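You operate a simulated robot arm through the tools that you are given. There is no shell and no other tool.

The job below is to be done with a simulated robot arm. You get a single attempt, and the scene is never put back.

JOB
Zero the width gauge on the 30 mm master ring.
Fine: set the size knob to 30 mm; leave the ring under the lever and the case open.

It is judged by the outcome, as a careful person would: the job done as asked, and still so three seconds after it is handed in. It fails if anything else is knocked over, pushed out of place, dropped, spilled or broken.

ROBOT AND FRAMES
A 6-joint arm with a two-finger gripper, fixed in place. Base frame: the origin is at the foot of the arm, x ahead of it, y to its left, z up. Lengths are in m, angles in degrees, forces in N, time in s.
Its first joint turns from -166.0 to 166.0 degrees. Payload 2.45 kg.
The tool frame sits at the grasp point between the pads (the TCP): z along the fingers, y along the line on which they close. The tips reach 0.02 m beyond it. Largest opening 0.14 m; the body of the gripper starts 0.168 m behind the TCP.
Orientation is that of the tool frame in the base frame, as [roll, pitch, yaw] about the fixed x, y, z axes, in that order (R = Rz(yaw) Ry(pitch) Rx(roll)). With the fingers straight down and closing along the base's y, the tool's x points along the base's -x, its y along +y and its z along -z.

CONTROLS
- The arm moves only by the tool step_arm. Its argument "commands" is a list of rows, each a list of 3 entries, a list of its own where there are three numbers: the shift along the tool's x, y, z in units of 100 mm (1.0 is 100 mm), then the turn, a rotation vector about the tool's x, y, z in units of 45 degrees (1.0 is 45 degrees), then the gripper command, from -1 (fully open) to 1 (shut), values between in proportion. In form: [[[x, y, z], [wx, wy, wz], claw], ...]. A call has 1 to 20 rows; each row is the pose to reach, as a shift and turn from the pose commanded when the call began, along the tool's axes at that moment. A call with a number of a shift or a turn outside -1 to 1 is refused whole. Rows are played at 5 a second. More than 0.05 m and 8.6 degrees between two rows, or a gripper value outside its range, and nothing of the call is played. A pose out of reach is approached as far as the arm can. The call stops where the force on the tool passes 90 N (or 10 N more than at its start, if that is more) or the arm is blocked; 0.2 s more then pass. Each finger travels about 0.045 m/s and halts on what it meets, pressing with about 31 N; the grip force reading is that of the motor and also rises with nothing between the fingers. The clock runs only during rows and for 0.2 s after the last one: add rows that repeat a pose to give the fingers time. It gives the time, the measured TCP pose, the force on the tool (base axes), the opening and the grip force at its end, in the units of the frame above (readings bear some noise), with the torque about the TCP (base axes, N m) and any sound that the robot's microphone picked up, and new pictures: "pictures" is both (left out), scene, wrist or none.
- Cameras (640 x 400 px; columns grow to the right, rows downward): "scene" is fixed at [0.402, 0.4988, 1.6806]; the picture's right is [-0.75, -0.66, 0.00], its down [-0.49, 0.56, -0.67] and it looks along [0.44, -0.51, -0.74] (base axes); focal length 226 px, centre (320, 200). "wrist" rides on the gripper at [0.078, 0.011, -0.209] in the tool frame; the picture's right is [-0.14, 0.99, 0.00], its down [-0.92, -0.13, -0.37] and it looks along [-0.37, -0.05, 0.93] (tool axes); focal length 280 px, centre (320, 200). There is no depth. A picture from a camera that has moved, and an enlarged one, comes with that camera's place and axes in the base frame and with its lens.
- close_up(camera, box): a new picture of the part [left, top, right, bottom] of that camera's present view, enlarged. No time passes.
- hand_in(): hands the job in; it is judged then, once.

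Nothing tells you positions but the pictures and the camera data. Unless the task says otherwise, let go and move clear before handing in.

The tools are called after "Request:" by a JSON object that holds its "api" and its "payload". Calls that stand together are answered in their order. step_arm: Moves the arm, as the interface text tells. Its arguments: {"type":"object","properties":{"commands":{"type":"array"},"pictures":{"type":"string","enum":["both","scene","wrist","none"]}},"required":["commands"]} The other tools are called the same way: close_up (camera, box) takes an enlarged picture of a part of a camera's view; hand_in () hands the job in.

At the start:

```text
time: 0.0
eef_pos: [0.6301, -0.0115, 1.4592]
tool_rot: [-179.9, -0.1, -180.0]
wrist_force: [0.2, -0.3, -0.5]
torque: [-0.02, 0.03, -0.01]
width: 0.1399
finger_force: 0.0
```

scene: 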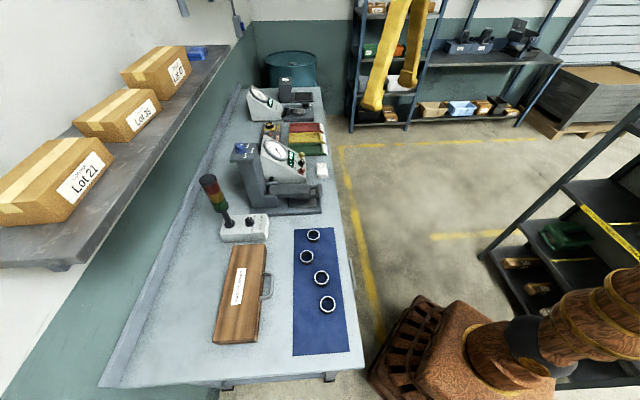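
wrist: 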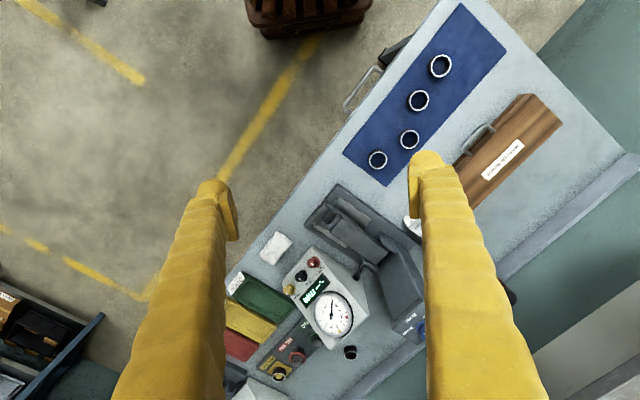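

I see a bench with four rings on a blue mat, a wooden case, a gauge with a dial and knobs, and trays. I'll take enlarged pictures first to understand the gauge, the rings and the labels.

Request:
{"api": "close_up", "payload": {"camera": "scene", "box": [220, 120, 350, 220]}}

Request:
{"api": "close_up", "payload": {"camera": "scene", "box": [200, 210, 370, 360]}}

Request:
{"api": "close_up", "payload": {"camera": "wrist", "box": [220, 170, 440, 390]}}

Request:
{"api": "close_up", "payload": {"camera": "wrist", "box": [330, 20, 570, 220]}}

Request:
{"api": "close_up", "payload": {"camera": "scene", "box": [220, 60, 350, 160]}}

```text
4.00 times, centred on (285, 170) of scene
camera zoom: at [0.402, 0.4988, 1.6806], right [-0.75, -0.66, 0.0], down [-0.49, 0.56, -0.67], along [0.44, -0.51, -0.74], focal length 903 px, centre (460, 320)
```

zoom: 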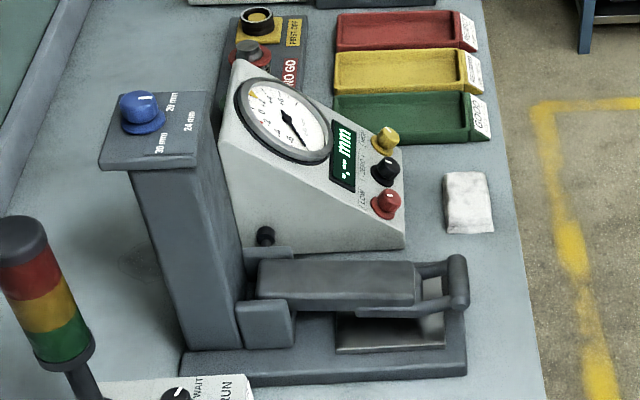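

```text
2.67 times, centred on (285, 285) of scene
camera zoom: at [0.402, 0.4988, 1.6806], right [-0.75, -0.66, 0.0], down [-0.49, 0.56, -0.67], along [0.44, -0.51, -0.74], focal length 602 px, centre (413, -27)
```

zoom: 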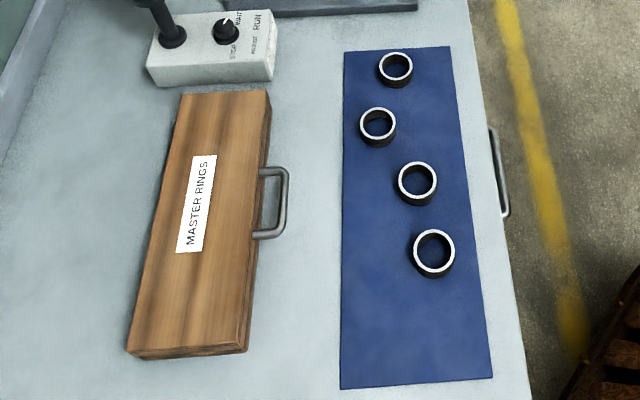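

```text
1.82 times, centred on (330, 280) of wrist
camera zoom: at [0.5536, 0.0001, 1.6681], right [0.14, 0.99, 0.0], down [0.92, -0.13, 0.37], along [0.37, -0.05, -0.93], focal length 510 px, centre (302, 54)
```

zoom: 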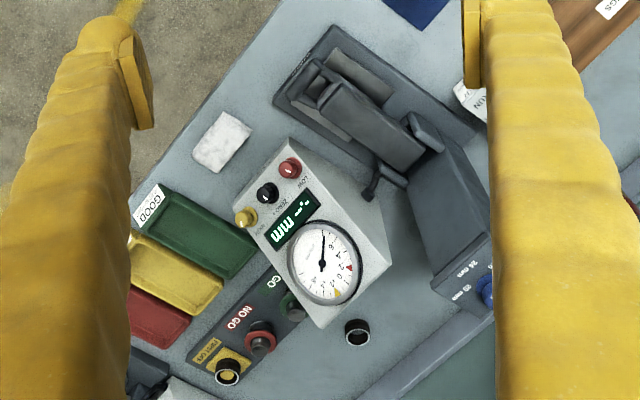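

```text
2.00 times, centred on (450, 120) of wrist
camera zoom: at [0.5536, 0.0001, 1.6681], right [0.14, 0.99, 0.0], down [0.92, -0.13, 0.37], along [0.37, -0.05, -0.93], focal length 561 px, centre (60, 360)
```

zoom: 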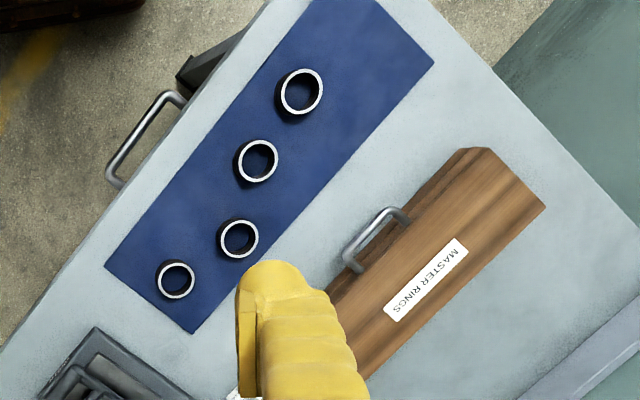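

```text
4.00 times, centred on (285, 110) of scene
camera zoom: at [0.402, 0.4988, 1.6806], right [-0.75, -0.66, 0.0], down [-0.49, 0.56, -0.67], along [0.44, -0.51, -0.74], focal length 903 px, centre (460, 560)
```

zoom: 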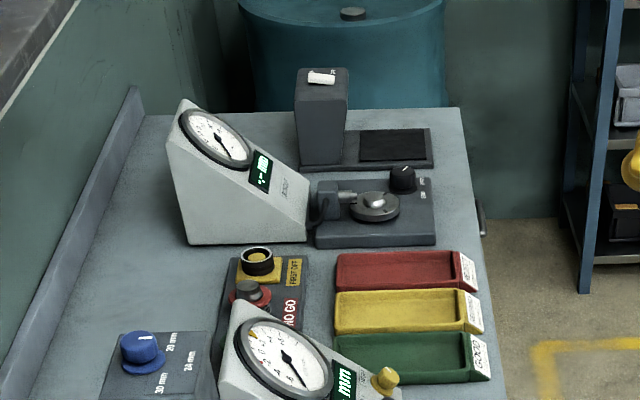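

The bench sits diagonally in front of the arm at about z = 0.89, with the gauge near (0.95, 0.05) and the master ring case on the left. I'll move the wrist camera towards the gauge to read its labels before touching anything.

Request:
{"api": "step_arm", "payload": {"commands": [[[-0.33, -0.15, 0.2], [0, 0, 0], -1], [[-0.66, -0.3, 0.4], [0, 0, 0], -1], [[-1.0, -0.45, 0.6], [0, 0, 0], -1], [[-1.0, -0.45, 0.6], [0, 0, 0], -1]], "pictures": "none"}}

Request:
{"api": "step_arm", "payload": {"commands": [[[-0.35, -0.1, 0.25], [0, 0, 0], -1], [[-0.7, -0.25, 0.5], [0, 0, 0], -1], [[-0.7, -0.25, 0.5], [0, 0, 0], -1]], "pictures": "wrist"}}

Request:
{"api": "close_up", "payload": {"camera": "wrist", "box": [200, 100, 440, 250]}}

Request:
{"api": "close_up", "payload": {"camera": "wrist", "box": [200, 200, 440, 400]}}

```text
time: 1.0
eef_pos: [0.7267, -0.0567, 1.3988]
tool_rot: [-180.0, 0.0, 180.0]
wrist_force: [0.3, 0.1, 0.2]
torque: [-0.02, 0.0, -0.04]
width: 0.14
finger_force: 0.0
```

```text
time: 1.8
eef_pos: [0.7994, -0.0819, 1.3508]
tool_rot: [-180.0, 0.0, -179.9]
wrist_force: [0.2, -0.3, -0.7]
torque: [0.0, 0.0, -0.01]
width: 0.1399
finger_force: 0.1
camera wrist: at [0.7225, -0.0698, 1.5603], right [0.14, 0.99, 0.0], down [0.92, -0.13, 0.37], along [0.36, -0.05, -0.93], focal length 280 px, centre (320, 200)
```

wrist: 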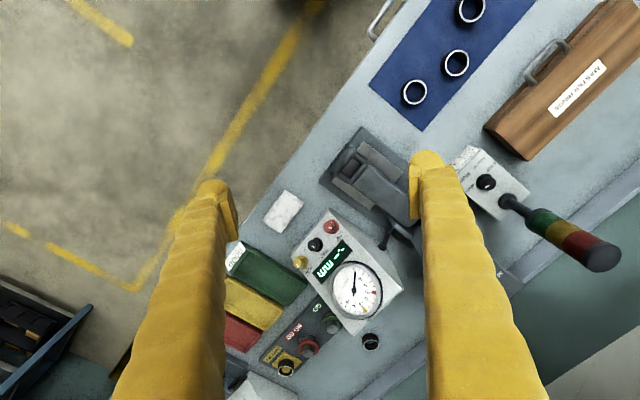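

```text
2.67 times, centred on (320, 175) of wrist
camera zoom: at [0.7225, -0.0698, 1.5603], right [0.14, 0.99, 0.0], down [0.92, -0.13, 0.37], along [0.36, -0.05, -0.93], focal length 748 px, centre (320, 267)
```

zoom: 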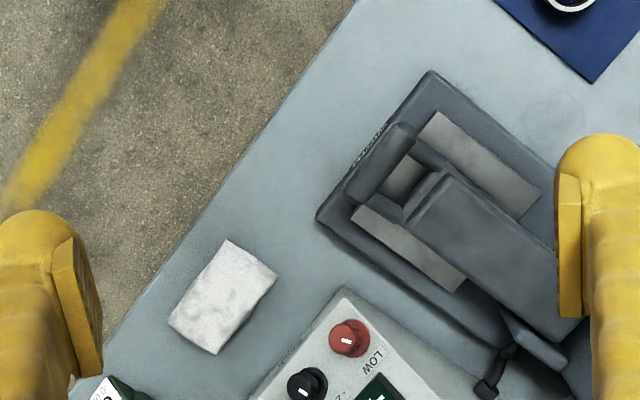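

```text
2.00 times, centred on (320, 300) of wrist
camera zoom: at [0.7225, -0.0698, 1.5603], right [0.14, 0.99, 0.0], down [0.92, -0.13, 0.37], along [0.36, -0.05, -0.93], focal length 561 px, centre (320, 0)
```

zoom: 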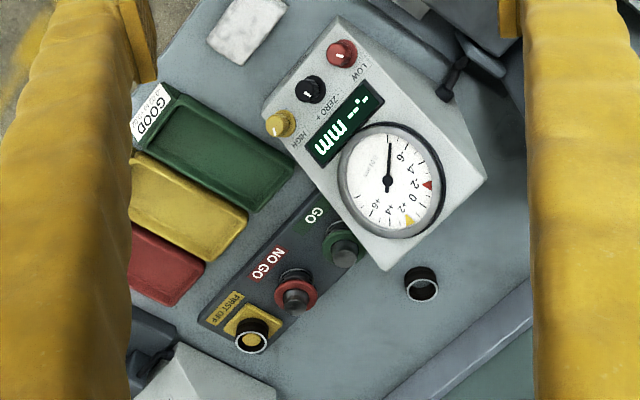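

The console has LOW, "− ZERO +" and HIGH rotary knobs, with the dial resting around −7 and the display reading "--.- mm". I'll rotate and tilt the wrist camera to see the gauge from the front at a lower angle, to understand the lever.

Request:
{"api": "step_arm", "payload": {"commands": [[[0.17, -0.07, 0.08], [0, 0, -0.17], -1], [[0.34, -0.14, 0.16], [0, 0, -0.34], -1], [[0.5, -0.2, 0.25], [0, 0, -0.5], -1], [[0.67, -0.27, 0.33], [0, 0, -0.67], -1], [[0.84, -0.34, 0.41], [0, 0, -0.84], -1], [[1.0, -0.4, 0.5], [0, 0, -1.0], -1], [[1.0, -0.4, 0.5], [0, 0, -1.0], -1]], "pictures": "wrist"}}

Request:
{"api": "step_arm", "payload": {"commands": [[[0.1, 0, 0.0], [0, -0.15, 0], -1], [[0.2, 0, 0], [0, -0.3, 0], -1], [[0.3, 0, 0], [0, -0.45, 0], -1], [[0.4, 0, 0.1], [0, -0.6, 0], -1], [[0.5, 0, 0.2], [0, -0.75, 0], -1], [[0.6, 0, 0.3], [0, -0.9, 0], -1], [[0.6, 0, 0.3], [0, -0.9, 0], -1]], "pictures": "both"}}

```text
time: 3.4
eef_pos: [0.7006, -0.1225, 1.2987]
tool_rot: [-180.0, 0.0, -134.9]
wrist_force: [-1.2, -0.7, 0.4]
torque: [-0.01, 0.03, -0.01]
width: 0.1401
finger_force: 0.1
camera wrist: at [0.6382, -0.1689, 1.5082], right [-0.6, 0.8, 0.0], down [0.74, 0.56, 0.37], along [0.29, 0.22, -0.93], focal length 280 px, centre (320, 200)
```

wrist: 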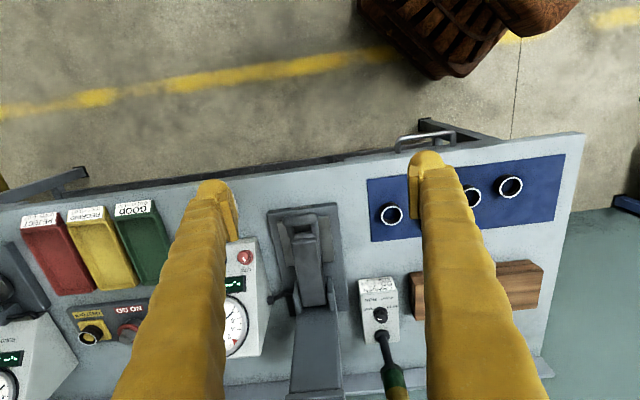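

```text
time: 5.0
eef_pos: [0.6585, -0.1647, 1.2704]
tool_rot: [-179.9, 40.6, -135.0]
wrist_force: [0.1, -0.4, 0.4]
torque: [0.02, 0.03, -0.01]
width: 0.1401
finger_force: 0.0
camera wrist: at [0.5135, -0.2942, 1.3778], right [-0.63, 0.77, 0.09], down [0.42, 0.24, 0.88], along [0.66, 0.59, -0.47], focal length 280 px, centre (320, 200)
```

scene: 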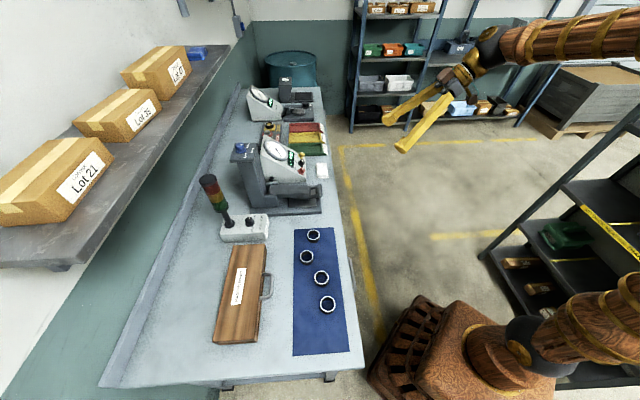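
wrist: 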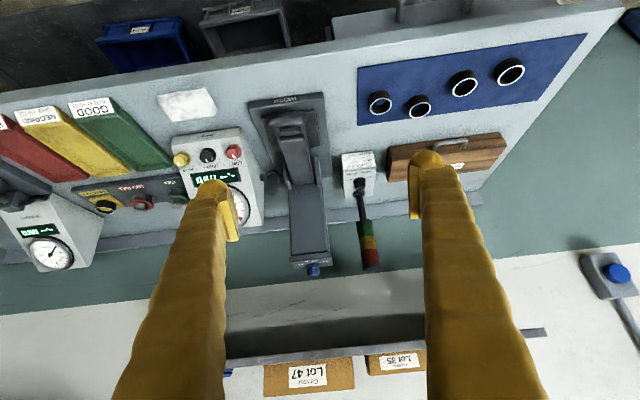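

I now have a frontal view of the gauge (upside down in the picture). I'll enlarge the gauge, the case and the selector box.

Request:
{"api": "close_up", "payload": {"camera": "wrist", "box": [160, 80, 350, 200]}}

Request:
{"api": "close_up", "payload": {"camera": "wrist", "box": [230, 80, 350, 280]}}

Request:
{"api": "close_up", "payload": {"camera": "wrist", "box": [330, 50, 540, 200]}}

Request:
{"api": "close_up", "payload": {"camera": "wrist", "box": [560, 230, 640, 310]}}

```text
3.33 times, centred on (255, 140) of wrist
camera zoom: at [0.5135, -0.2942, 1.3778], right [-0.63, 0.77, 0.09], down [0.42, 0.24, 0.88], along [0.66, 0.59, -0.47], focal length 935 px, centre (537, 400)
```

zoom: 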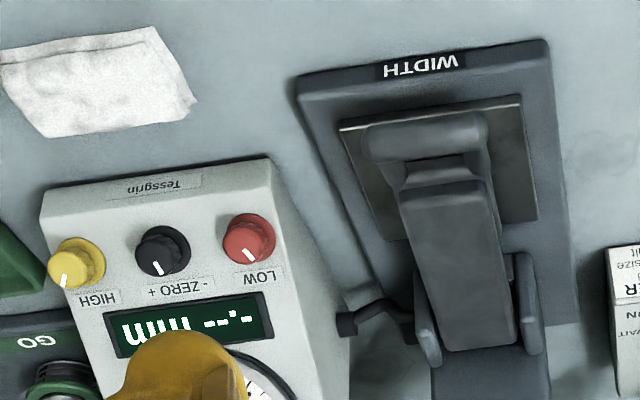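

```text
2.00 times, centred on (290, 180) of wrist
camera zoom: at [0.5135, -0.2942, 1.3778], right [-0.63, 0.77, 0.09], down [0.42, 0.24, 0.88], along [0.66, 0.59, -0.47], focal length 561 px, centre (380, 240)
```

zoom: 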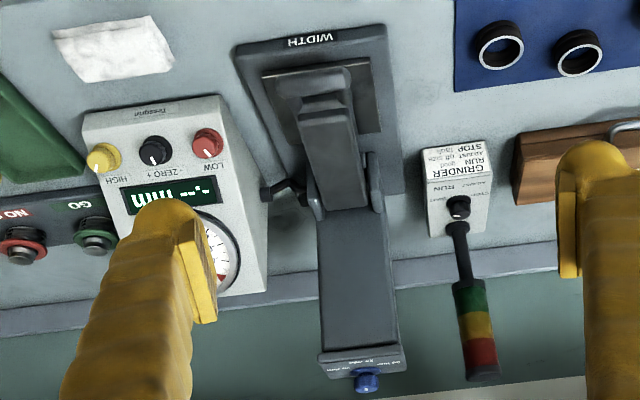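

```text
2.67 times, centred on (435, 125) of wrist
camera zoom: at [0.5135, -0.2942, 1.3778], right [-0.63, 0.77, 0.09], down [0.42, 0.24, 0.88], along [0.66, 0.59, -0.47], focal length 748 px, centre (13, 400)
```

zoom: 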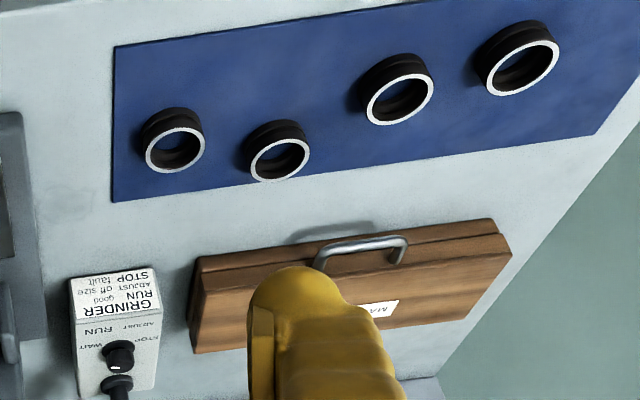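

```text
5.00 times, centred on (600, 270) of wrist
camera zoom: at [0.5135, -0.2942, 1.3778], right [-0.63, 0.77, 0.09], down [0.42, 0.24, 0.88], along [0.66, 0.59, -0.47], focal length 1402 px, centre (-1080, -150)
```

zoom: 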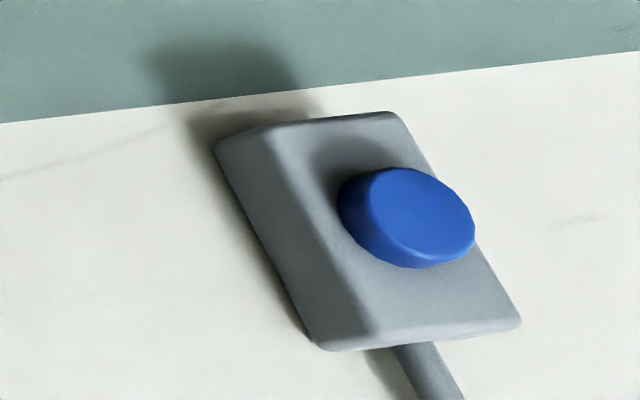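

The gauge has a hinged lever with a T-handle over an anvil, labelled WIDTH, and the neighbouring box is a grinder selector that I'll leave alone. Next I'll slide left to look at the master ring case from the front.

Request:
{"api": "step_arm", "payload": {"commands": [[[-0.07, 0.29, 0.19], [0, 0, 0], -1], [[-0.14, 0.58, 0.38], [0, 0, 0], -1], [[-0.2, 0.86, 0.57], [0, 0, 0], -1]], "pictures": "none"}}

Request:
{"api": "step_arm", "payload": {"commands": [[[-0.07, 0.29, 0.19], [0, 0, 0], -1], [[-0.14, 0.58, 0.38], [0, 0, 0], -1], [[-0.2, 0.86, 0.57], [0, 0, 0], -1]], "pictures": "none"}}

Request:
{"api": "step_arm", "payload": {"commands": [[[-0.07, 0.29, 0.19], [0, 0, 0], -1], [[-0.14, 0.58, 0.38], [0, 0, 0], -1], [[-0.2, 0.86, 0.57], [0, 0, 0], -1]], "pictures": "none"}}

Request:
{"api": "step_arm", "payload": {"commands": [[[-0.07, 0.29, 0.19], [0, 0, 0], -1], [[-0.14, 0.58, 0.38], [0, 0, 0], -1], [[-0.2, 0.86, 0.57], [0, 0, 0], -1], [[-0.2, 0.86, 0.57], [0, 0, 0], -1]], "pictures": "both"}}

Request:
{"api": "close_up", "payload": {"camera": "wrist", "box": [200, 60, 440, 210]}}

```text
time: 5.8
eef_pos: [0.636, -0.0656, 1.235]
tool_rot: [180.0, 40.5, -135.1]
wrist_force: [-0.1, -1.6, -0.5]
torque: [-0.02, 0.03, 0.0]
width: 0.14
finger_force: 0.1
```

```text
time: 6.6
eef_pos: [0.6091, 0.0294, 1.207]
tool_rot: [180.0, 40.5, -135.1]
wrist_force: [0.9, 0.5, 0.4]
torque: [-0.03, 0.0, 0.03]
width: 0.1402
finger_force: 0.0
```

```text
time: 7.4
eef_pos: [0.586, 0.129, 1.1777]
tool_rot: [180.0, 40.5, -135.0]
wrist_force: [-0.2, -0.4, -0.5]
torque: [-0.02, 0.02, -0.02]
width: 0.1396
finger_force: 0.1
```

```text
time: 8.4
eef_pos: [0.5605, 0.2272, 1.1472]
tool_rot: [180.0, 40.5, -134.9]
wrist_force: [-0.3, 0.4, 0.6]
torque: [0.0, -0.02, -0.03]
width: 0.1401
finger_force: 0.2
camera wrist: at [0.4157, 0.0986, 1.2554], right [-0.63, 0.77, 0.09], down [0.42, 0.24, 0.88], along [0.66, 0.59, -0.47], focal length 280 px, centre (320, 200)
```

scene: 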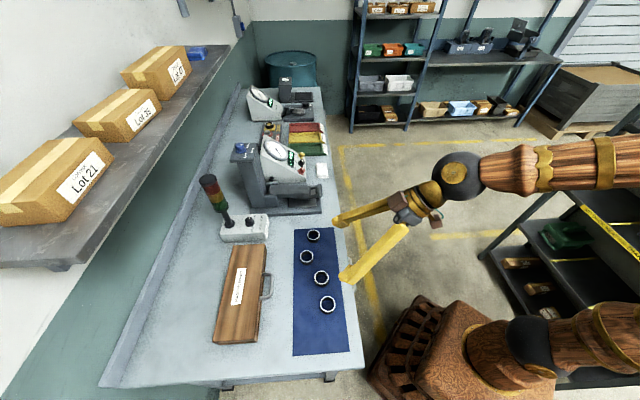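
wrist: 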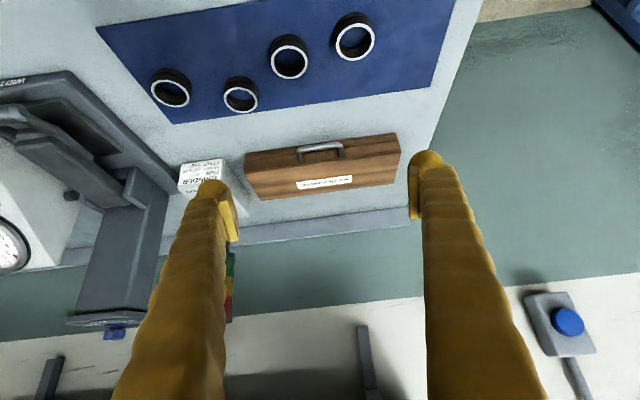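

```text
2.67 times, centred on (320, 135) of wrist
camera zoom: at [0.4157, 0.0986, 1.2554], right [-0.63, 0.77, 0.09], down [0.42, 0.24, 0.88], along [0.66, 0.59, -0.47], focal length 748 px, centre (320, 373)
```

zoom: 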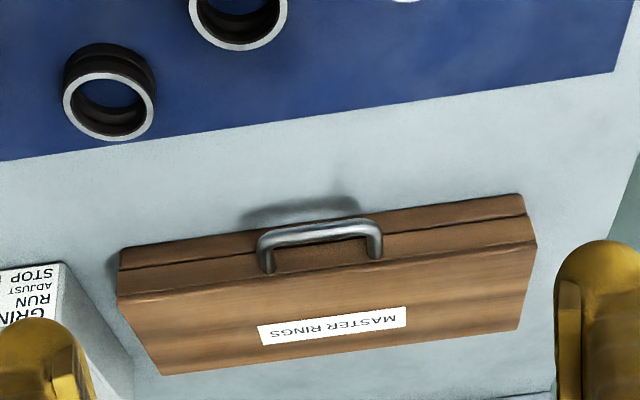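

The case's carrying handle is attached to the lid's front, with the seam just below it and the hinge presumably at the back. I'll tip the tool down again above the case to measure the handle from the top.

Request:
{"api": "step_arm", "payload": {"commands": [[[-0.12, 0, 0.17], [0, 0.15, 0], -1], [[-0.24, 0, 0.34], [0, 0.3, 0], -1], [[-0.36, 0, 0.5], [0, 0.45, 0], -1], [[-0.48, 0, 0.67], [0, 0.6, 0], -1], [[-0.6, 0, 0.84], [0, 0.75, 0], -1], [[-0.72, 0, 1.0], [0, 0.9, 0], -1], [[-0.72, 0, 1.0], [0, 0.9, 0], -1]], "pictures": "wrist"}}

Request:
{"api": "close_up", "payload": {"camera": "wrist", "box": [200, 80, 440, 230]}}

```text
time: 10.0
eef_pos: [0.6468, 0.3129, 1.1186]
tool_rot: [-180.0, -0.1, -135.0]
wrist_force: [0.0, -0.5, -0.6]
torque: [-0.04, 0.0, -0.02]
width: 0.1399
finger_force: 0.1
camera wrist: at [0.5853, 0.2668, 1.3284], right [-0.6, 0.8, 0.0], down [0.74, 0.56, 0.37], along [0.29, 0.22, -0.93], focal length 280 px, centre (320, 200)
```

wrist: 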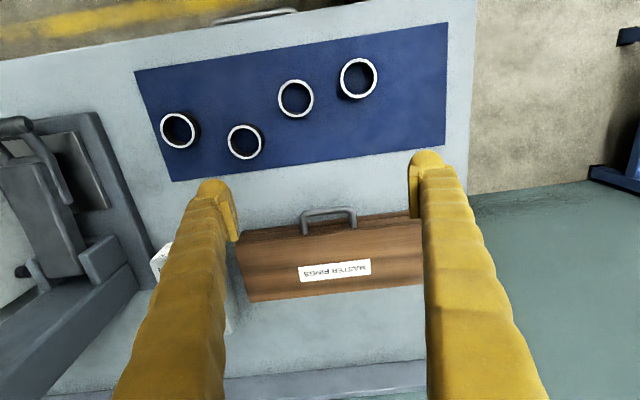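

```text
2.67 times, centred on (320, 155) of wrist
camera zoom: at [0.5853, 0.2668, 1.3284], right [-0.6, 0.8, 0.0], down [0.74, 0.56, 0.37], along [0.29, 0.22, -0.93], focal length 748 px, centre (320, 320)
```

zoom: 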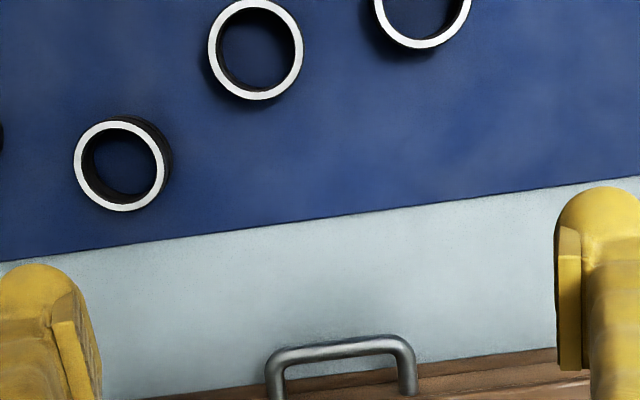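

I can see the handle and case from above. I'll enlarge the handle region to measure the gap between the bar and the lid.

Request:
{"api": "close_up", "payload": {"camera": "wrist", "box": [260, 180, 400, 300]}}

Request:
{"api": "close_up", "payload": {"camera": "scene", "box": [210, 235, 280, 350]}}

```text
3.33 times, centred on (330, 240) of wrist
camera zoom: at [0.5853, 0.2668, 1.3284], right [-0.6, 0.8, 0.0], down [0.74, 0.56, 0.37], along [0.29, 0.22, -0.93], focal length 935 px, centre (287, 67)
```

zoom: 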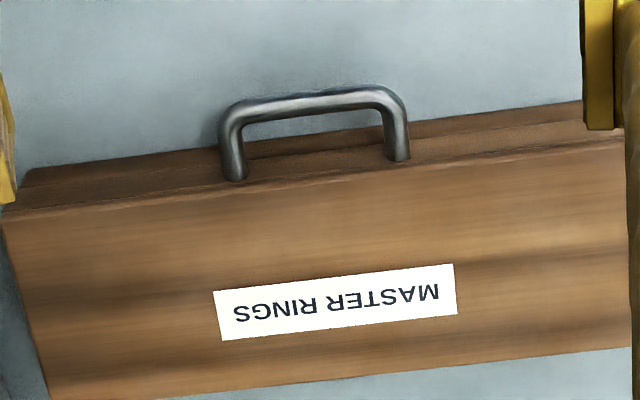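

```text
3.48 times, centred on (245, 292) of scene
camera zoom: at [0.402, 0.4988, 1.6806], right [-0.75, -0.66, 0.0], down [-0.49, 0.56, -0.67], along [0.44, -0.51, -0.74], focal length 785 px, centre (581, -122)
```

zoom: 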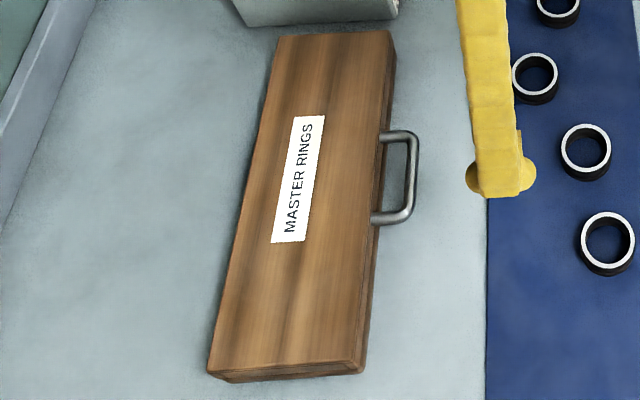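

The handle bar is at about (0.720, 0.385, 0.925), roughly 35 mm in front of the lid face, so a fingertip fits in the gap. I'll turn the gripper so it closes front to back and hover above the bar.

Request:
{"api": "step_arm", "payload": {"commands": [[[-0.08, 0, 0], [0, 0, 0.17], -1], [[-0.16, 0, 0], [0, 0, 0.34], -1], [[-0.25, 0, 0], [0, 0, 0.5], -1], [[-0.33, 0, 0], [0, 0, 0.67], -1], [[-0.42, 0, 0], [0, 0, 0.84], -0.5], [[-0.5, 0, 0], [0, 0, 1.0], 0], [[-0.5, 0, 0], [0, 0, 1.0], 0.5]], "pictures": "none"}}

Request:
{"api": "step_arm", "payload": {"commands": [[[-0.06, 0.06, 0.1], [0, 0, 0.17], 0.657], [[-0.12, 0.12, 0.2], [0, 0, 0.34], 0.657], [[-0.18, 0.18, 0.3], [0, 0, 0.5], 0.657], [[-0.25, 0.25, 0.4], [0, 0, 0.67], 0.657], [[-0.31, 0.31, 0.5], [0, 0, 0.84], 0.657], [[-0.37, 0.37, 0.6], [0, 0, 1.0], 0.657], [[-0.37, 0.37, 0.6], [0, 0, 1.0], 0.657]], "pictures": "both"}}

Request:
{"api": "close_up", "payload": {"camera": "wrist", "box": [220, 150, 420, 300]}}

```text
time: 11.6
eef_pos: [0.6824, 0.3447, 1.1184]
tool_rot: [179.9, 0.0, 179.9]
wrist_force: [0.2, -0.5, 0.5]
torque: [0.0, 0.01, -0.05]
width: 0.0719
finger_force: 0.0
```

```text
time: 13.2
eef_pos: [0.7191, 0.383, 1.0591]
tool_rot: [-180.0, 0.0, 134.9]
wrist_force: [-0.6, -0.1, -0.3]
torque: [-0.02, 0.0, -0.03]
width: 0.0238
finger_force: 0.2
camera wrist: at [0.6726, 0.4462, 1.2683], right [0.8, 0.6, 0.0], down [0.56, -0.74, 0.37], along [0.22, -0.29, -0.93], focal length 280 px, centre (320, 200)
```

scene: 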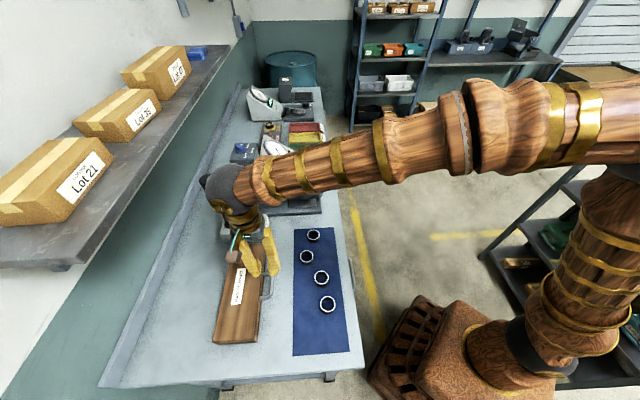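
wrist: 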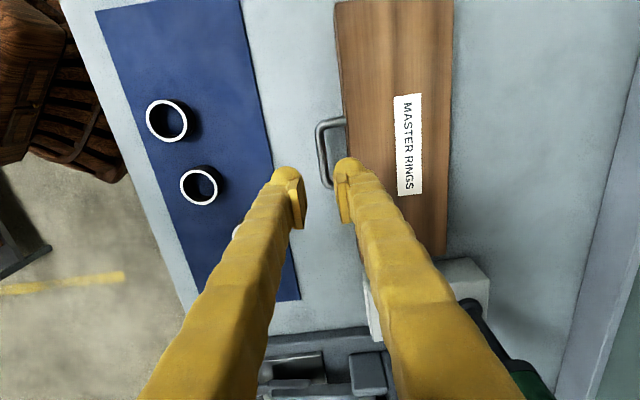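

```text
2.67 times, centred on (320, 225) of wrist
camera zoom: at [0.6726, 0.4462, 1.2683], right [0.8, 0.6, 0.0], down [0.56, -0.74, 0.37], along [0.22, -0.29, -0.93], focal length 748 px, centre (320, 133)
```

zoom: 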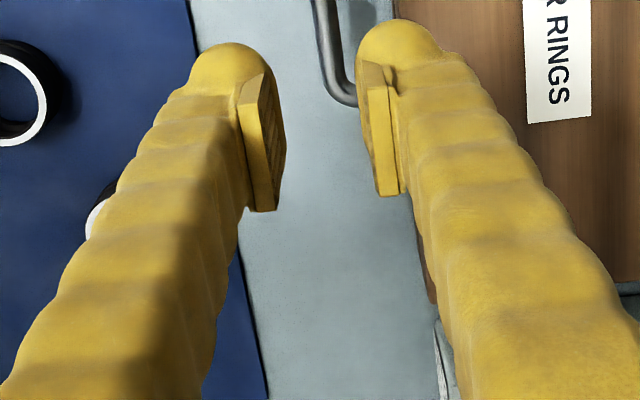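

The gripper is centred over the handle bar to within about 2 mm. I'll descend so one fingertip enters the gap behind the bar, then check before closing.

Request:
{"api": "step_arm", "payload": {"commands": [[[0, 0.02, 0.3], [0, 0, 0], 0.657], [[0, 0.02, 0.6], [0, 0, 0], 0.657], [[0, 0.02, 0.9], [0, 0, 0], 0.657], [[0, 0.02, 0.9], [0, 0, 0], 0.657]], "pictures": "wrist"}}

Request:
{"api": "close_up", "payload": {"camera": "wrist", "box": [240, 120, 400, 220]}}

Request:
{"api": "close_up", "payload": {"camera": "scene", "box": [200, 180, 310, 350]}}

```text
time: 14.2
eef_pos: [0.7227, 0.3838, 0.9697]
tool_rot: [179.9, 0.0, 134.9]
wrist_force: [-0.6, -0.7, 0.2]
torque: [-0.02, -0.01, 0.0]
width: 0.0238
finger_force: 0.1
camera wrist: at [0.6759, 0.4484, 1.1784], right [0.8, 0.6, 0.0], down [0.56, -0.74, 0.37], along [0.22, -0.29, -0.93], focal length 280 px, centre (320, 200)
```

wrist: 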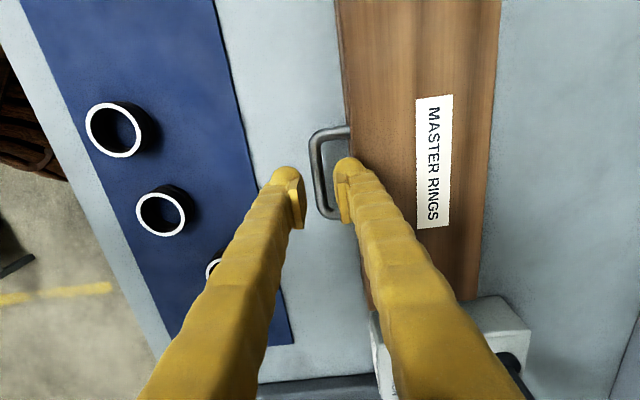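

```text
4.00 times, centred on (320, 170) of wrist
camera zoom: at [0.6759, 0.4484, 1.1784], right [0.8, 0.6, 0.0], down [0.56, -0.74, 0.37], along [0.22, -0.29, -0.93], focal length 1122 px, centre (320, 320)
```

zoom: 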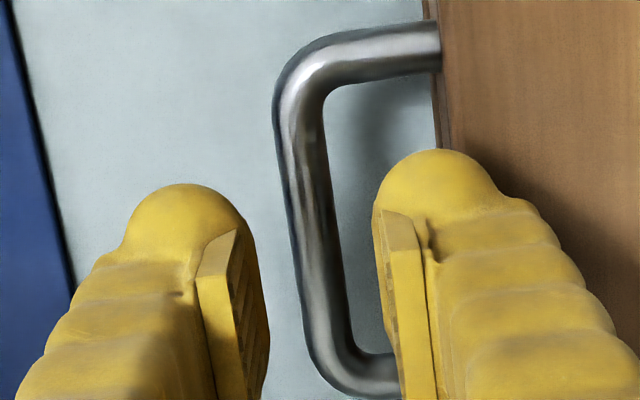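

```text
2.35 times, centred on (255, 265) of scene
camera zoom: at [0.402, 0.4988, 1.6806], right [-0.75, -0.66, 0.0], down [-0.49, 0.56, -0.67], along [0.44, -0.51, -0.74], focal length 531 px, centre (473, 47)
```

zoom: 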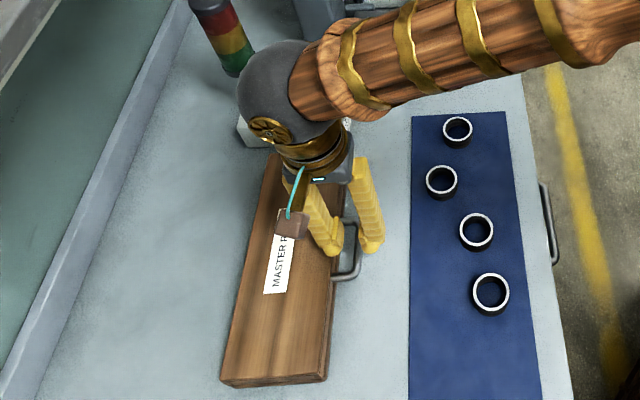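

The bar sits about 2 mm to the front of the gripper centre. I'll narrow the opening a little, recentre, and descend in small steps while checking the force.

Request:
{"api": "step_arm", "payload": {"commands": [[[0, -0.018, 0], [0, 0, 0], 0.771], [[0, -0.018, 0.05], [0, 0, 0], 0.771], [[0, -0.018, 0.1], [0, 0, 0], 0.771], [[0, -0.018, 0.15], [0, 0, 0], 0.771], [[0, -0.018, 0.15], [0, 0, 0], 0.771]], "pictures": "wrist"}}

Request:
{"api": "close_up", "payload": {"camera": "wrist", "box": [240, 120, 400, 220]}}

```text
time: 15.4
eef_pos: [0.72, 0.3842, 0.9538]
tool_rot: [180.0, 0.1, 135.0]
wrist_force: [-0.4, -0.7, -0.9]
torque: [0.01, -0.02, -0.05]
width: 0.0158
finger_force: 0.1
camera wrist: at [0.6739, 0.4484, 1.1627], right [0.8, 0.6, 0.0], down [0.56, -0.74, 0.37], along [0.22, -0.29, -0.93], focal length 280 px, centre (320, 200)
```

wrist: 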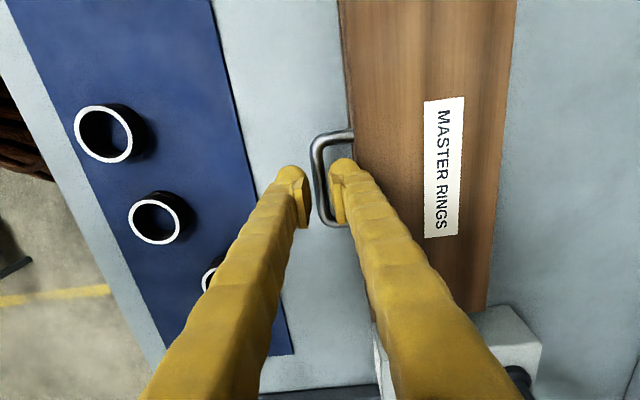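

```text
4.00 times, centred on (320, 170) of wrist
camera zoom: at [0.6739, 0.4484, 1.1627], right [0.8, 0.6, 0.0], down [0.56, -0.74, 0.37], along [0.22, -0.29, -0.93], focal length 1122 px, centre (320, 320)
```

zoom: 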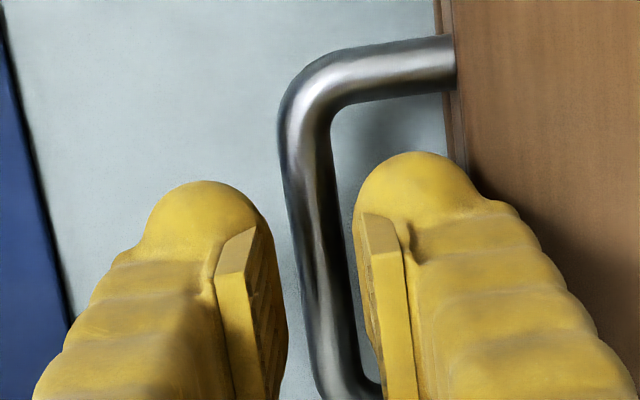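

The bar is now centred between the pads. I'll descend the last 28 mm slowly.

Request:
{"api": "step_arm", "payload": {"commands": [[[0, 0, 0.04], [0, 0, 0], 0.771], [[0, 0, 0.08], [0, 0, 0], 0.771], [[0, 0, 0.12], [0, 0, 0], 0.771], [[0, 0, 0.12], [0, 0, 0], 0.771]], "pictures": "none"}}

Request:
{"api": "step_arm", "payload": {"commands": [[[0, 0, 0.04], [0, 0, 0], 0.771], [[0, 0, 0.08], [0, 0, 0], 0.771], [[0, 0, 0.08], [0, 0, 0], 0.771]], "pictures": "wrist"}}

Request:
{"api": "close_up", "payload": {"camera": "wrist", "box": [240, 120, 400, 220]}}

```text
time: 16.4
eef_pos: [0.7207, 0.3848, 0.9403]
tool_rot: [180.0, 0.0, 134.9]
wrist_force: [-0.1, 0.0, 0.8]
torque: [-0.01, -0.03, 0.0]
width: 0.0157
finger_force: 0.0
```

```text
time: 17.2
eef_pos: [0.7198, 0.3842, 0.933]
tool_rot: [180.0, 0.0, 134.9]
wrist_force: [0.7, -0.3, -0.3]
torque: [-0.01, 0.02, -0.01]
width: 0.0164
finger_force: 0.1
camera wrist: at [0.6739, 0.4481, 1.142], right [0.8, 0.6, 0.0], down [0.56, -0.74, 0.37], along [0.22, -0.29, -0.93], focal length 280 px, centre (320, 200)
```

wrist: 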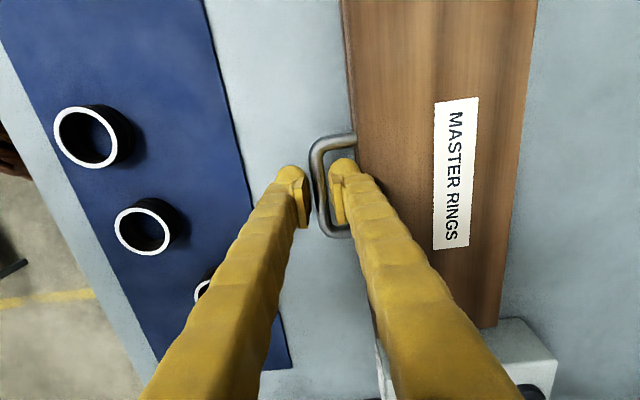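

```text
4.00 times, centred on (320, 170) of wrist
camera zoom: at [0.6739, 0.4481, 1.142], right [0.8, 0.6, 0.0], down [0.56, -0.74, 0.37], along [0.22, -0.29, -0.93], focal length 1122 px, centre (320, 320)
```

zoom: 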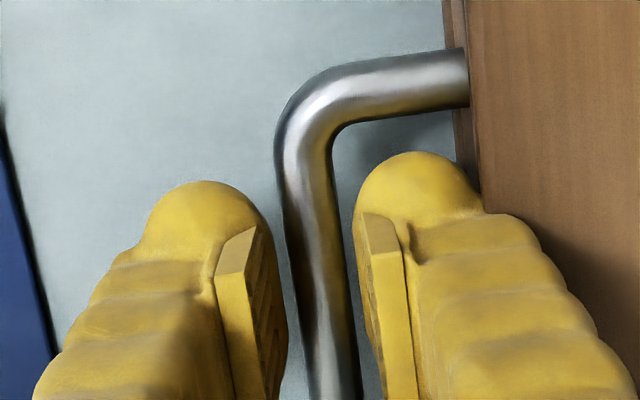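

There's no contact force and the fingertips are already straddling the bar. I'll go down 8 mm more and close the grip.

Request:
{"api": "step_arm", "payload": {"commands": [[[0, 0, 0.04], [0, 0, 0], 0.771], [[0, 0, 0.09], [0, 0, 0], 0.771], [[0, 0, 0.09], [0, 0, 0], 0.9], [[0, 0, 0.09], [0, 0, 0], 1], [[0, 0, 0.09], [0, 0, 0], 1], [[0, 0, 0.09], [0, 0, 0], 1]], "pictures": "wrist"}}

```text
time: 18.6
eef_pos: [0.7206, 0.384, 0.9252]
tool_rot: [179.9, 0.0, 135.1]
wrist_force: [29.5, 28.2, -5.0]
torque: [0.15, -0.12, 0.91]
width: 0.0088
finger_force: 36.7
camera wrist: at [0.6738, 0.4486, 1.1333], right [0.8, 0.6, 0.0], down [0.56, -0.74, 0.37], along [0.22, -0.29, -0.93], focal length 280 px, centre (320, 200)
```

wrist: 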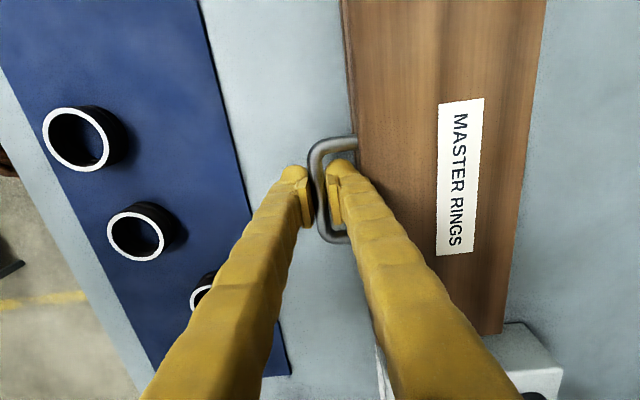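

The bar is gripped (width 8.8 mm), but a sideways force of about 40 N shows I'm slightly off centre. I'll shift a millimetre or so toward the case to relieve it before lifting.

Request:
{"api": "step_arm", "payload": {"commands": [[[0, 0.01, 0], [0, 0, 0], 1], [[0, 0.01, 0], [0, 0, 0], 1]], "pictures": "none"}}

```text
time: 19.2
eef_pos: [0.7199, 0.3844, 0.9235]
tool_rot: [179.9, 0.1, 135.0]
wrist_force: [24.3, 29.8, 1.2]
torque: [0.18, -0.14, 0.88]
width: 0.0088
finger_force: 36.6
```

Request:
{"api": "step_arm", "payload": {"commands": [[[0, 0.01, 0], [0, 0, 0], 1], [[0, 0.02, 0], [0, 0, 0], 1], [[0, 0.02, 0], [0, 0, 0], 1]], "pictures": "wrist"}}

Request:
{"api": "close_up", "payload": {"camera": "wrist", "box": [240, 120, 400, 220]}}

```text
time: 20.0
eef_pos: [0.7214, 0.3839, 0.923]
tool_rot: [-179.8, 0.0, 135.0]
wrist_force: [-1.0, -2.5, 11.4]
torque: [-0.02, 0.0, 0.92]
width: 0.0086
finger_force: 36.4
camera wrist: at [0.6747, 0.4492, 1.1322], right [0.8, 0.6, 0.0], down [0.56, -0.74, 0.37], along [0.22, -0.3, -0.93], focal length 280 px, centre (320, 200)
```

wrist: 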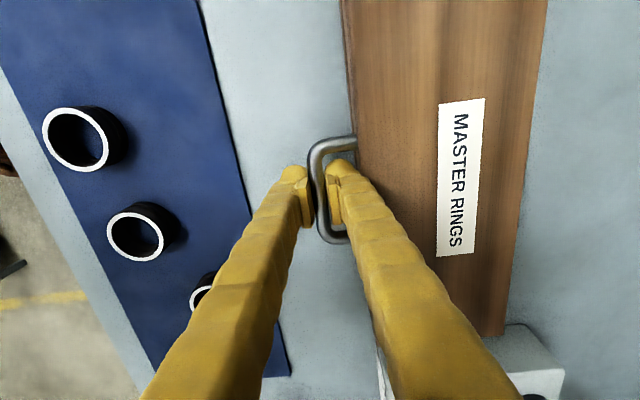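

```text
4.00 times, centred on (320, 170) of wrist
camera zoom: at [0.6747, 0.4492, 1.1322], right [0.8, 0.6, 0.0], down [0.56, -0.74, 0.37], along [0.22, -0.3, -0.93], focal length 1122 px, centre (320, 320)
```

zoom: 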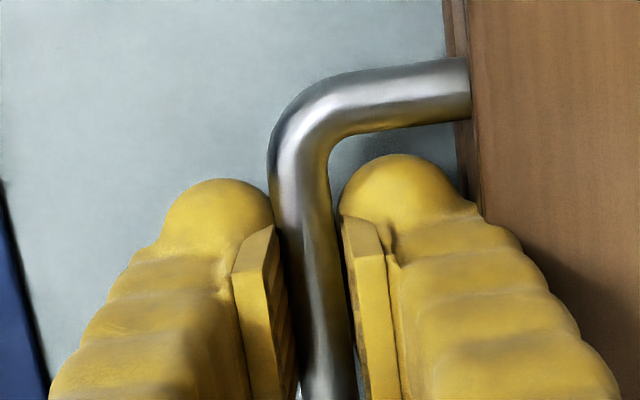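

The lateral force is gone and the bar is held firmly. I'll start lifting along the arc about the lid's rear hinge, about 10° first, watching the force.

Request:
{"api": "step_arm", "payload": {"commands": [[[0, 0.01, -0.07], [0, 0, 0], 1], [[0, 0.022, -0.135], [0, 0, 0], 1], [[0, 0.035, -0.2], [0, 0, 0], 1], [[0, 0.05, -0.265], [0, 0, 0], 1], [[0, 0.05, -0.265], [0, 0, 0], 1]], "pictures": "both"}}

Request:
{"api": "close_up", "payload": {"camera": "scene", "box": [200, 180, 310, 350]}}

```text
time: 21.2
eef_pos: [0.7249, 0.389, 0.9504]
tool_rot: [180.0, 0.0, 135.0]
wrist_force: [-32.4, -12.2, 8.3]
torque: [-0.07, 0.11, 1.03]
width: 0.0075
finger_force: 35.5
camera wrist: at [0.6787, 0.4531, 1.1594], right [0.8, 0.6, 0.0], down [0.56, -0.74, 0.37], along [0.22, -0.29, -0.93], focal length 280 px, centre (320, 200)
```

scene: 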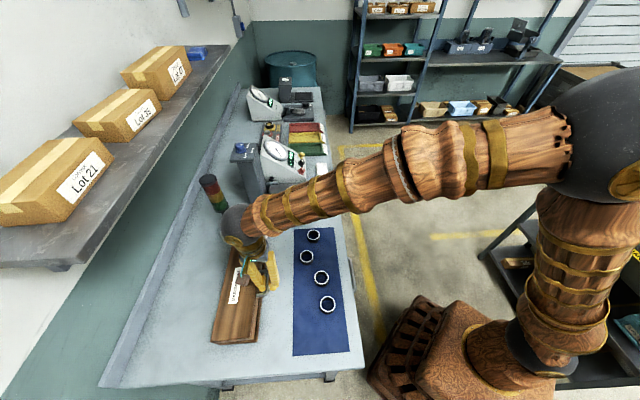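
wrist: 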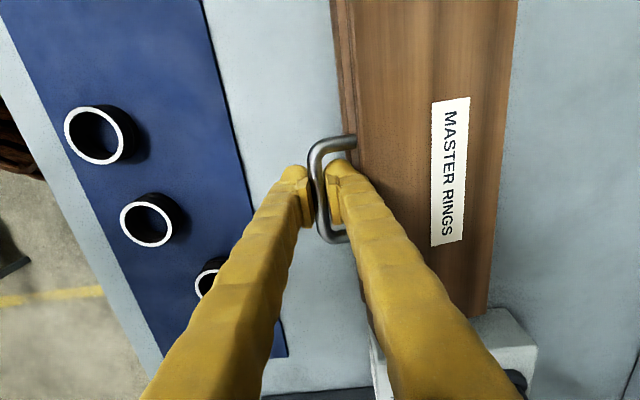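

```text
2.35 times, centred on (255, 265) of scene
camera zoom: at [0.402, 0.4988, 1.6806], right [-0.75, -0.66, 0.0], down [-0.49, 0.56, -0.67], along [0.44, -0.51, -0.74], focal length 531 px, centre (473, 47)
```

zoom: 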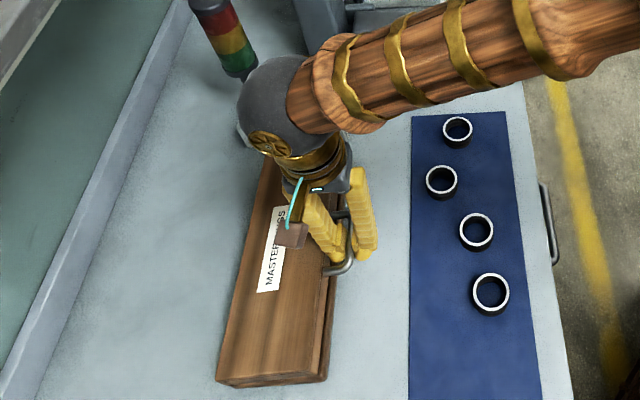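

The lid seam is opening. The force shows I moved slightly too far back for this height, so I'll continue along a slightly corrected arc.

Request:
{"api": "step_arm", "payload": {"commands": [[[0, -0.015, -0.0], [0, 0, 0], 1], [[0, -0.005, -0.07], [0, 0, 0], 1], [[0, 0.01, -0.132], [0, 0, 0], 1], [[0, 0.03, -0.195], [0, 0, 0], 1], [[0, 0.055, -0.258], [0, 0, 0], 1], [[0, 0.055, -0.258], [0, 0, 0], 1]], "pictures": "none"}}

Request:
{"api": "close_up", "payload": {"camera": "scene", "box": [200, 180, 310, 350]}}

```text
time: 22.6
eef_pos: [0.7303, 0.3949, 0.9735]
tool_rot: [179.9, -0.1, 135.1]
wrist_force: [43.3, 65.3, -42.2]
torque: [0.3, 0.54, 1.16]
width: 0.0116
finger_force: 38.9
```

```text
2.35 times, centred on (255, 265) of scene
camera zoom: at [0.402, 0.4988, 1.6806], right [-0.75, -0.66, 0.0], down [-0.49, 0.56, -0.67], along [0.44, -0.51, -0.74], focal length 531 px, centre (473, 47)
```

zoom: 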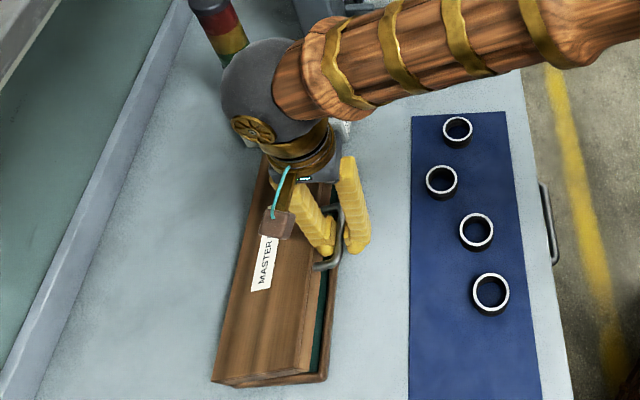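

The lid is about 20° open, with its green interior showing, but the bar is pushing the gripper backwards, so the first arc estimate was better. I'll shift back to relieve the force.

Request:
{"api": "step_arm", "payload": {"commands": [[[0, 0.015, 0], [0, 0, 0], 1], [[0, 0.03, 0], [0, 0, 0], 1], [[0, 0.03, 0], [0, 0, 0], 1]], "pictures": "wrist"}}

Request:
{"api": "close_up", "payload": {"camera": "wrist", "box": [240, 120, 400, 220]}}

```text
time: 23.4
eef_pos: [0.7328, 0.3968, 0.9753]
tool_rot: [180.0, -0.1, 135.0]
wrist_force: [22.5, 53.1, -29.3]
torque: [0.17, 0.2, 1.05]
width: 0.0077
finger_force: 36.1
camera wrist: at [0.686, 0.4602, 1.1846], right [0.8, 0.6, 0.0], down [0.56, -0.74, 0.37], along [0.22, -0.29, -0.93], focal length 280 px, centre (320, 200)
```

wrist: 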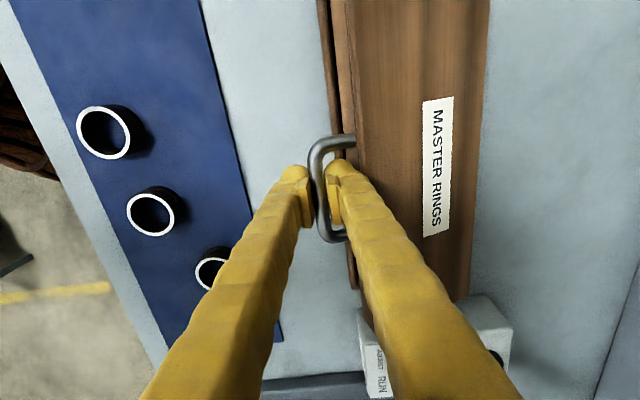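

```text
4.00 times, centred on (320, 170) of wrist
camera zoom: at [0.686, 0.4602, 1.1846], right [0.8, 0.6, 0.0], down [0.56, -0.74, 0.37], along [0.22, -0.29, -0.93], focal length 1122 px, centre (320, 320)
```

zoom: 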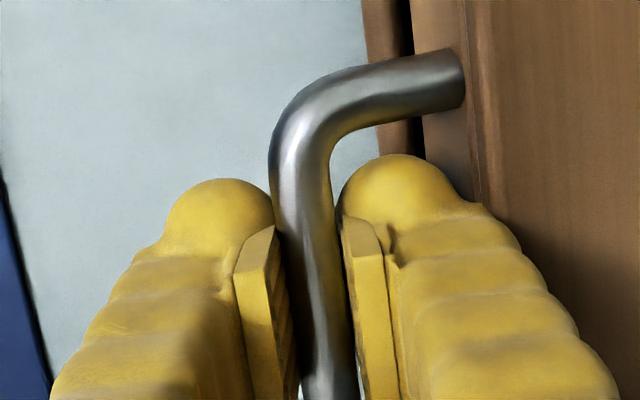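

The force is falling, and the steady 1 N·m twist indicates a slight yaw misalignment with the bar. I'll correct both by a small yaw and another small shift.

Request:
{"api": "step_arm", "payload": {"commands": [[[0, 0.01, 0], [0, 0, -0.015], 1], [[0, 0.025, 0.0], [0, 0, -0.03], 1], [[0, 0.025, 0], [0, 0, -0.03], 1]], "pictures": "none"}}

```text
time: 24.2
eef_pos: [0.7342, 0.3979, 0.9765]
tool_rot: [-179.9, -0.1, 136.3]
wrist_force: [-10.8, 24.5, -6.0]
torque: [0.06, 0.13, -0.54]
width: 0.0074
finger_force: 35.4
```

Forces are now small. I'll continue the arc in about 10° increments, correcting as I go.

Request:
{"api": "step_arm", "payload": {"commands": [[[0.01, 0.025, -0.055], [0, 0, 0.01], 1], [[0.01, 0.055, -0.113], [0, 0, 0.01], 1], [[0.01, 0.09, -0.17], [0, 0, 0.01], 1], [[0.01, 0.132, -0.225], [0, 0, 0.01], 1], [[0.01, 0.132, -0.225], [0, 0, 0.01], 1]], "pictures": "none"}}

```text
time: 25.4
eef_pos: [0.7435, 0.4073, 0.9992]
tool_rot: [179.9, 0.1, 135.9]
wrist_force: [29.6, 8.4, -22.4]
torque: [0.01, 0.01, -0.05]
width: 0.0073
finger_force: 35.1
```

Request:
{"api": "step_arm", "payload": {"commands": [[[0.0, 0.045, -0.055], [0, 0, 0], 1], [[0, 0.092, -0.107], [0, 0, 0], 1], [[0, 0.14, -0.156], [0, 0, 0], 1], [[0, 0.19, -0.203], [0, 0, 0], 1], [[0, 0.19, -0.203], [0, 0, 0], 1]], "pictures": "none"}}

```text
time: 26.6
eef_pos: [0.755, 0.4201, 1.0188]
tool_rot: [-180.0, -0.1, 135.9]
wrist_force: [13.3, -28.6, 10.7]
torque: [-0.1, -0.01, -0.17]
width: 0.0071
finger_force: 35.3
```

Request:
{"api": "step_arm", "payload": {"commands": [[[-0.008, 0.045, -0.045], [0, 0, 0], 1], [[-0.015, 0.091, -0.088], [0, 0, 0], 1], [[-0.015, 0.145, -0.13], [0, 0, 0], 1], [[-0.015, 0.2, -0.168], [0, 0, 0], 1], [[-0.015, 0.2, -0.168], [0, 0, 0], 1]], "pictures": "wrist"}}

Request:
{"api": "close_up", "payload": {"camera": "scene", "box": [200, 180, 310, 350]}}

```text
time: 27.8
eef_pos: [0.7711, 0.436, 1.0354]
tool_rot: [-179.9, 0.0, 135.9]
wrist_force: [21.0, 4.4, -29.5]
torque: [0.07, 0.05, -0.36]
width: 0.0072
finger_force: 35.5
camera wrist: at [0.7235, 0.4997, 1.2444], right [0.79, 0.62, 0.0], down [0.57, -0.73, 0.37], along [0.23, -0.29, -0.93], focal length 280 px, centre (320, 200)
```

wrist: 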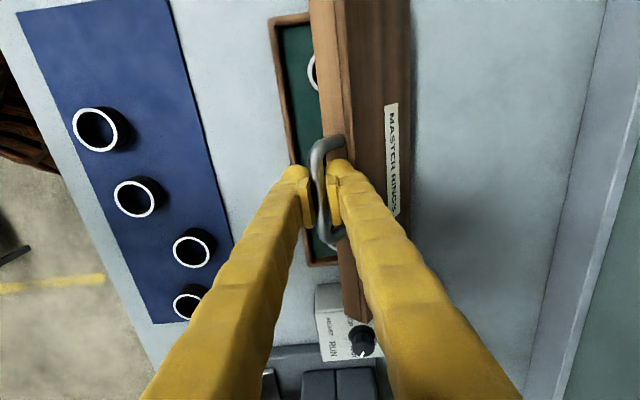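

```text
2.35 times, centred on (255, 265) of scene
camera zoom: at [0.402, 0.4988, 1.6806], right [-0.75, -0.66, 0.0], down [-0.49, 0.56, -0.67], along [0.44, -0.51, -0.74], focal length 531 px, centre (473, 47)
```

zoom: 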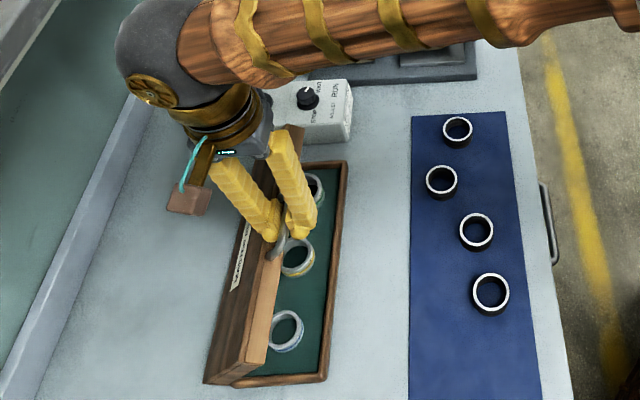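

The lid is past 50° and three rings are visible on the green felt inside. I'll continue the arc to about 70°.

Request:
{"api": "step_arm", "payload": {"commands": [[[0, 0.06, -0.03], [0, 0, 0], 1], [[0, 0.12, -0.062], [0, 0, 0], 1], [[0, 0.185, -0.093], [0, 0, 0], 1], [[0, 0.25, -0.121], [0, 0, 0], 1], [[0, 0.25, -0.121], [0, 0, 0], 1]], "pictures": "none"}}

```text
time: 29.0
eef_pos: [0.7874, 0.4523, 1.0477]
tool_rot: [-179.9, 0.0, 136.0]
wrist_force: [18.6, -8.5, -18.1]
torque: [-0.01, 0.01, -0.45]
width: 0.0074
finger_force: 35.6
```

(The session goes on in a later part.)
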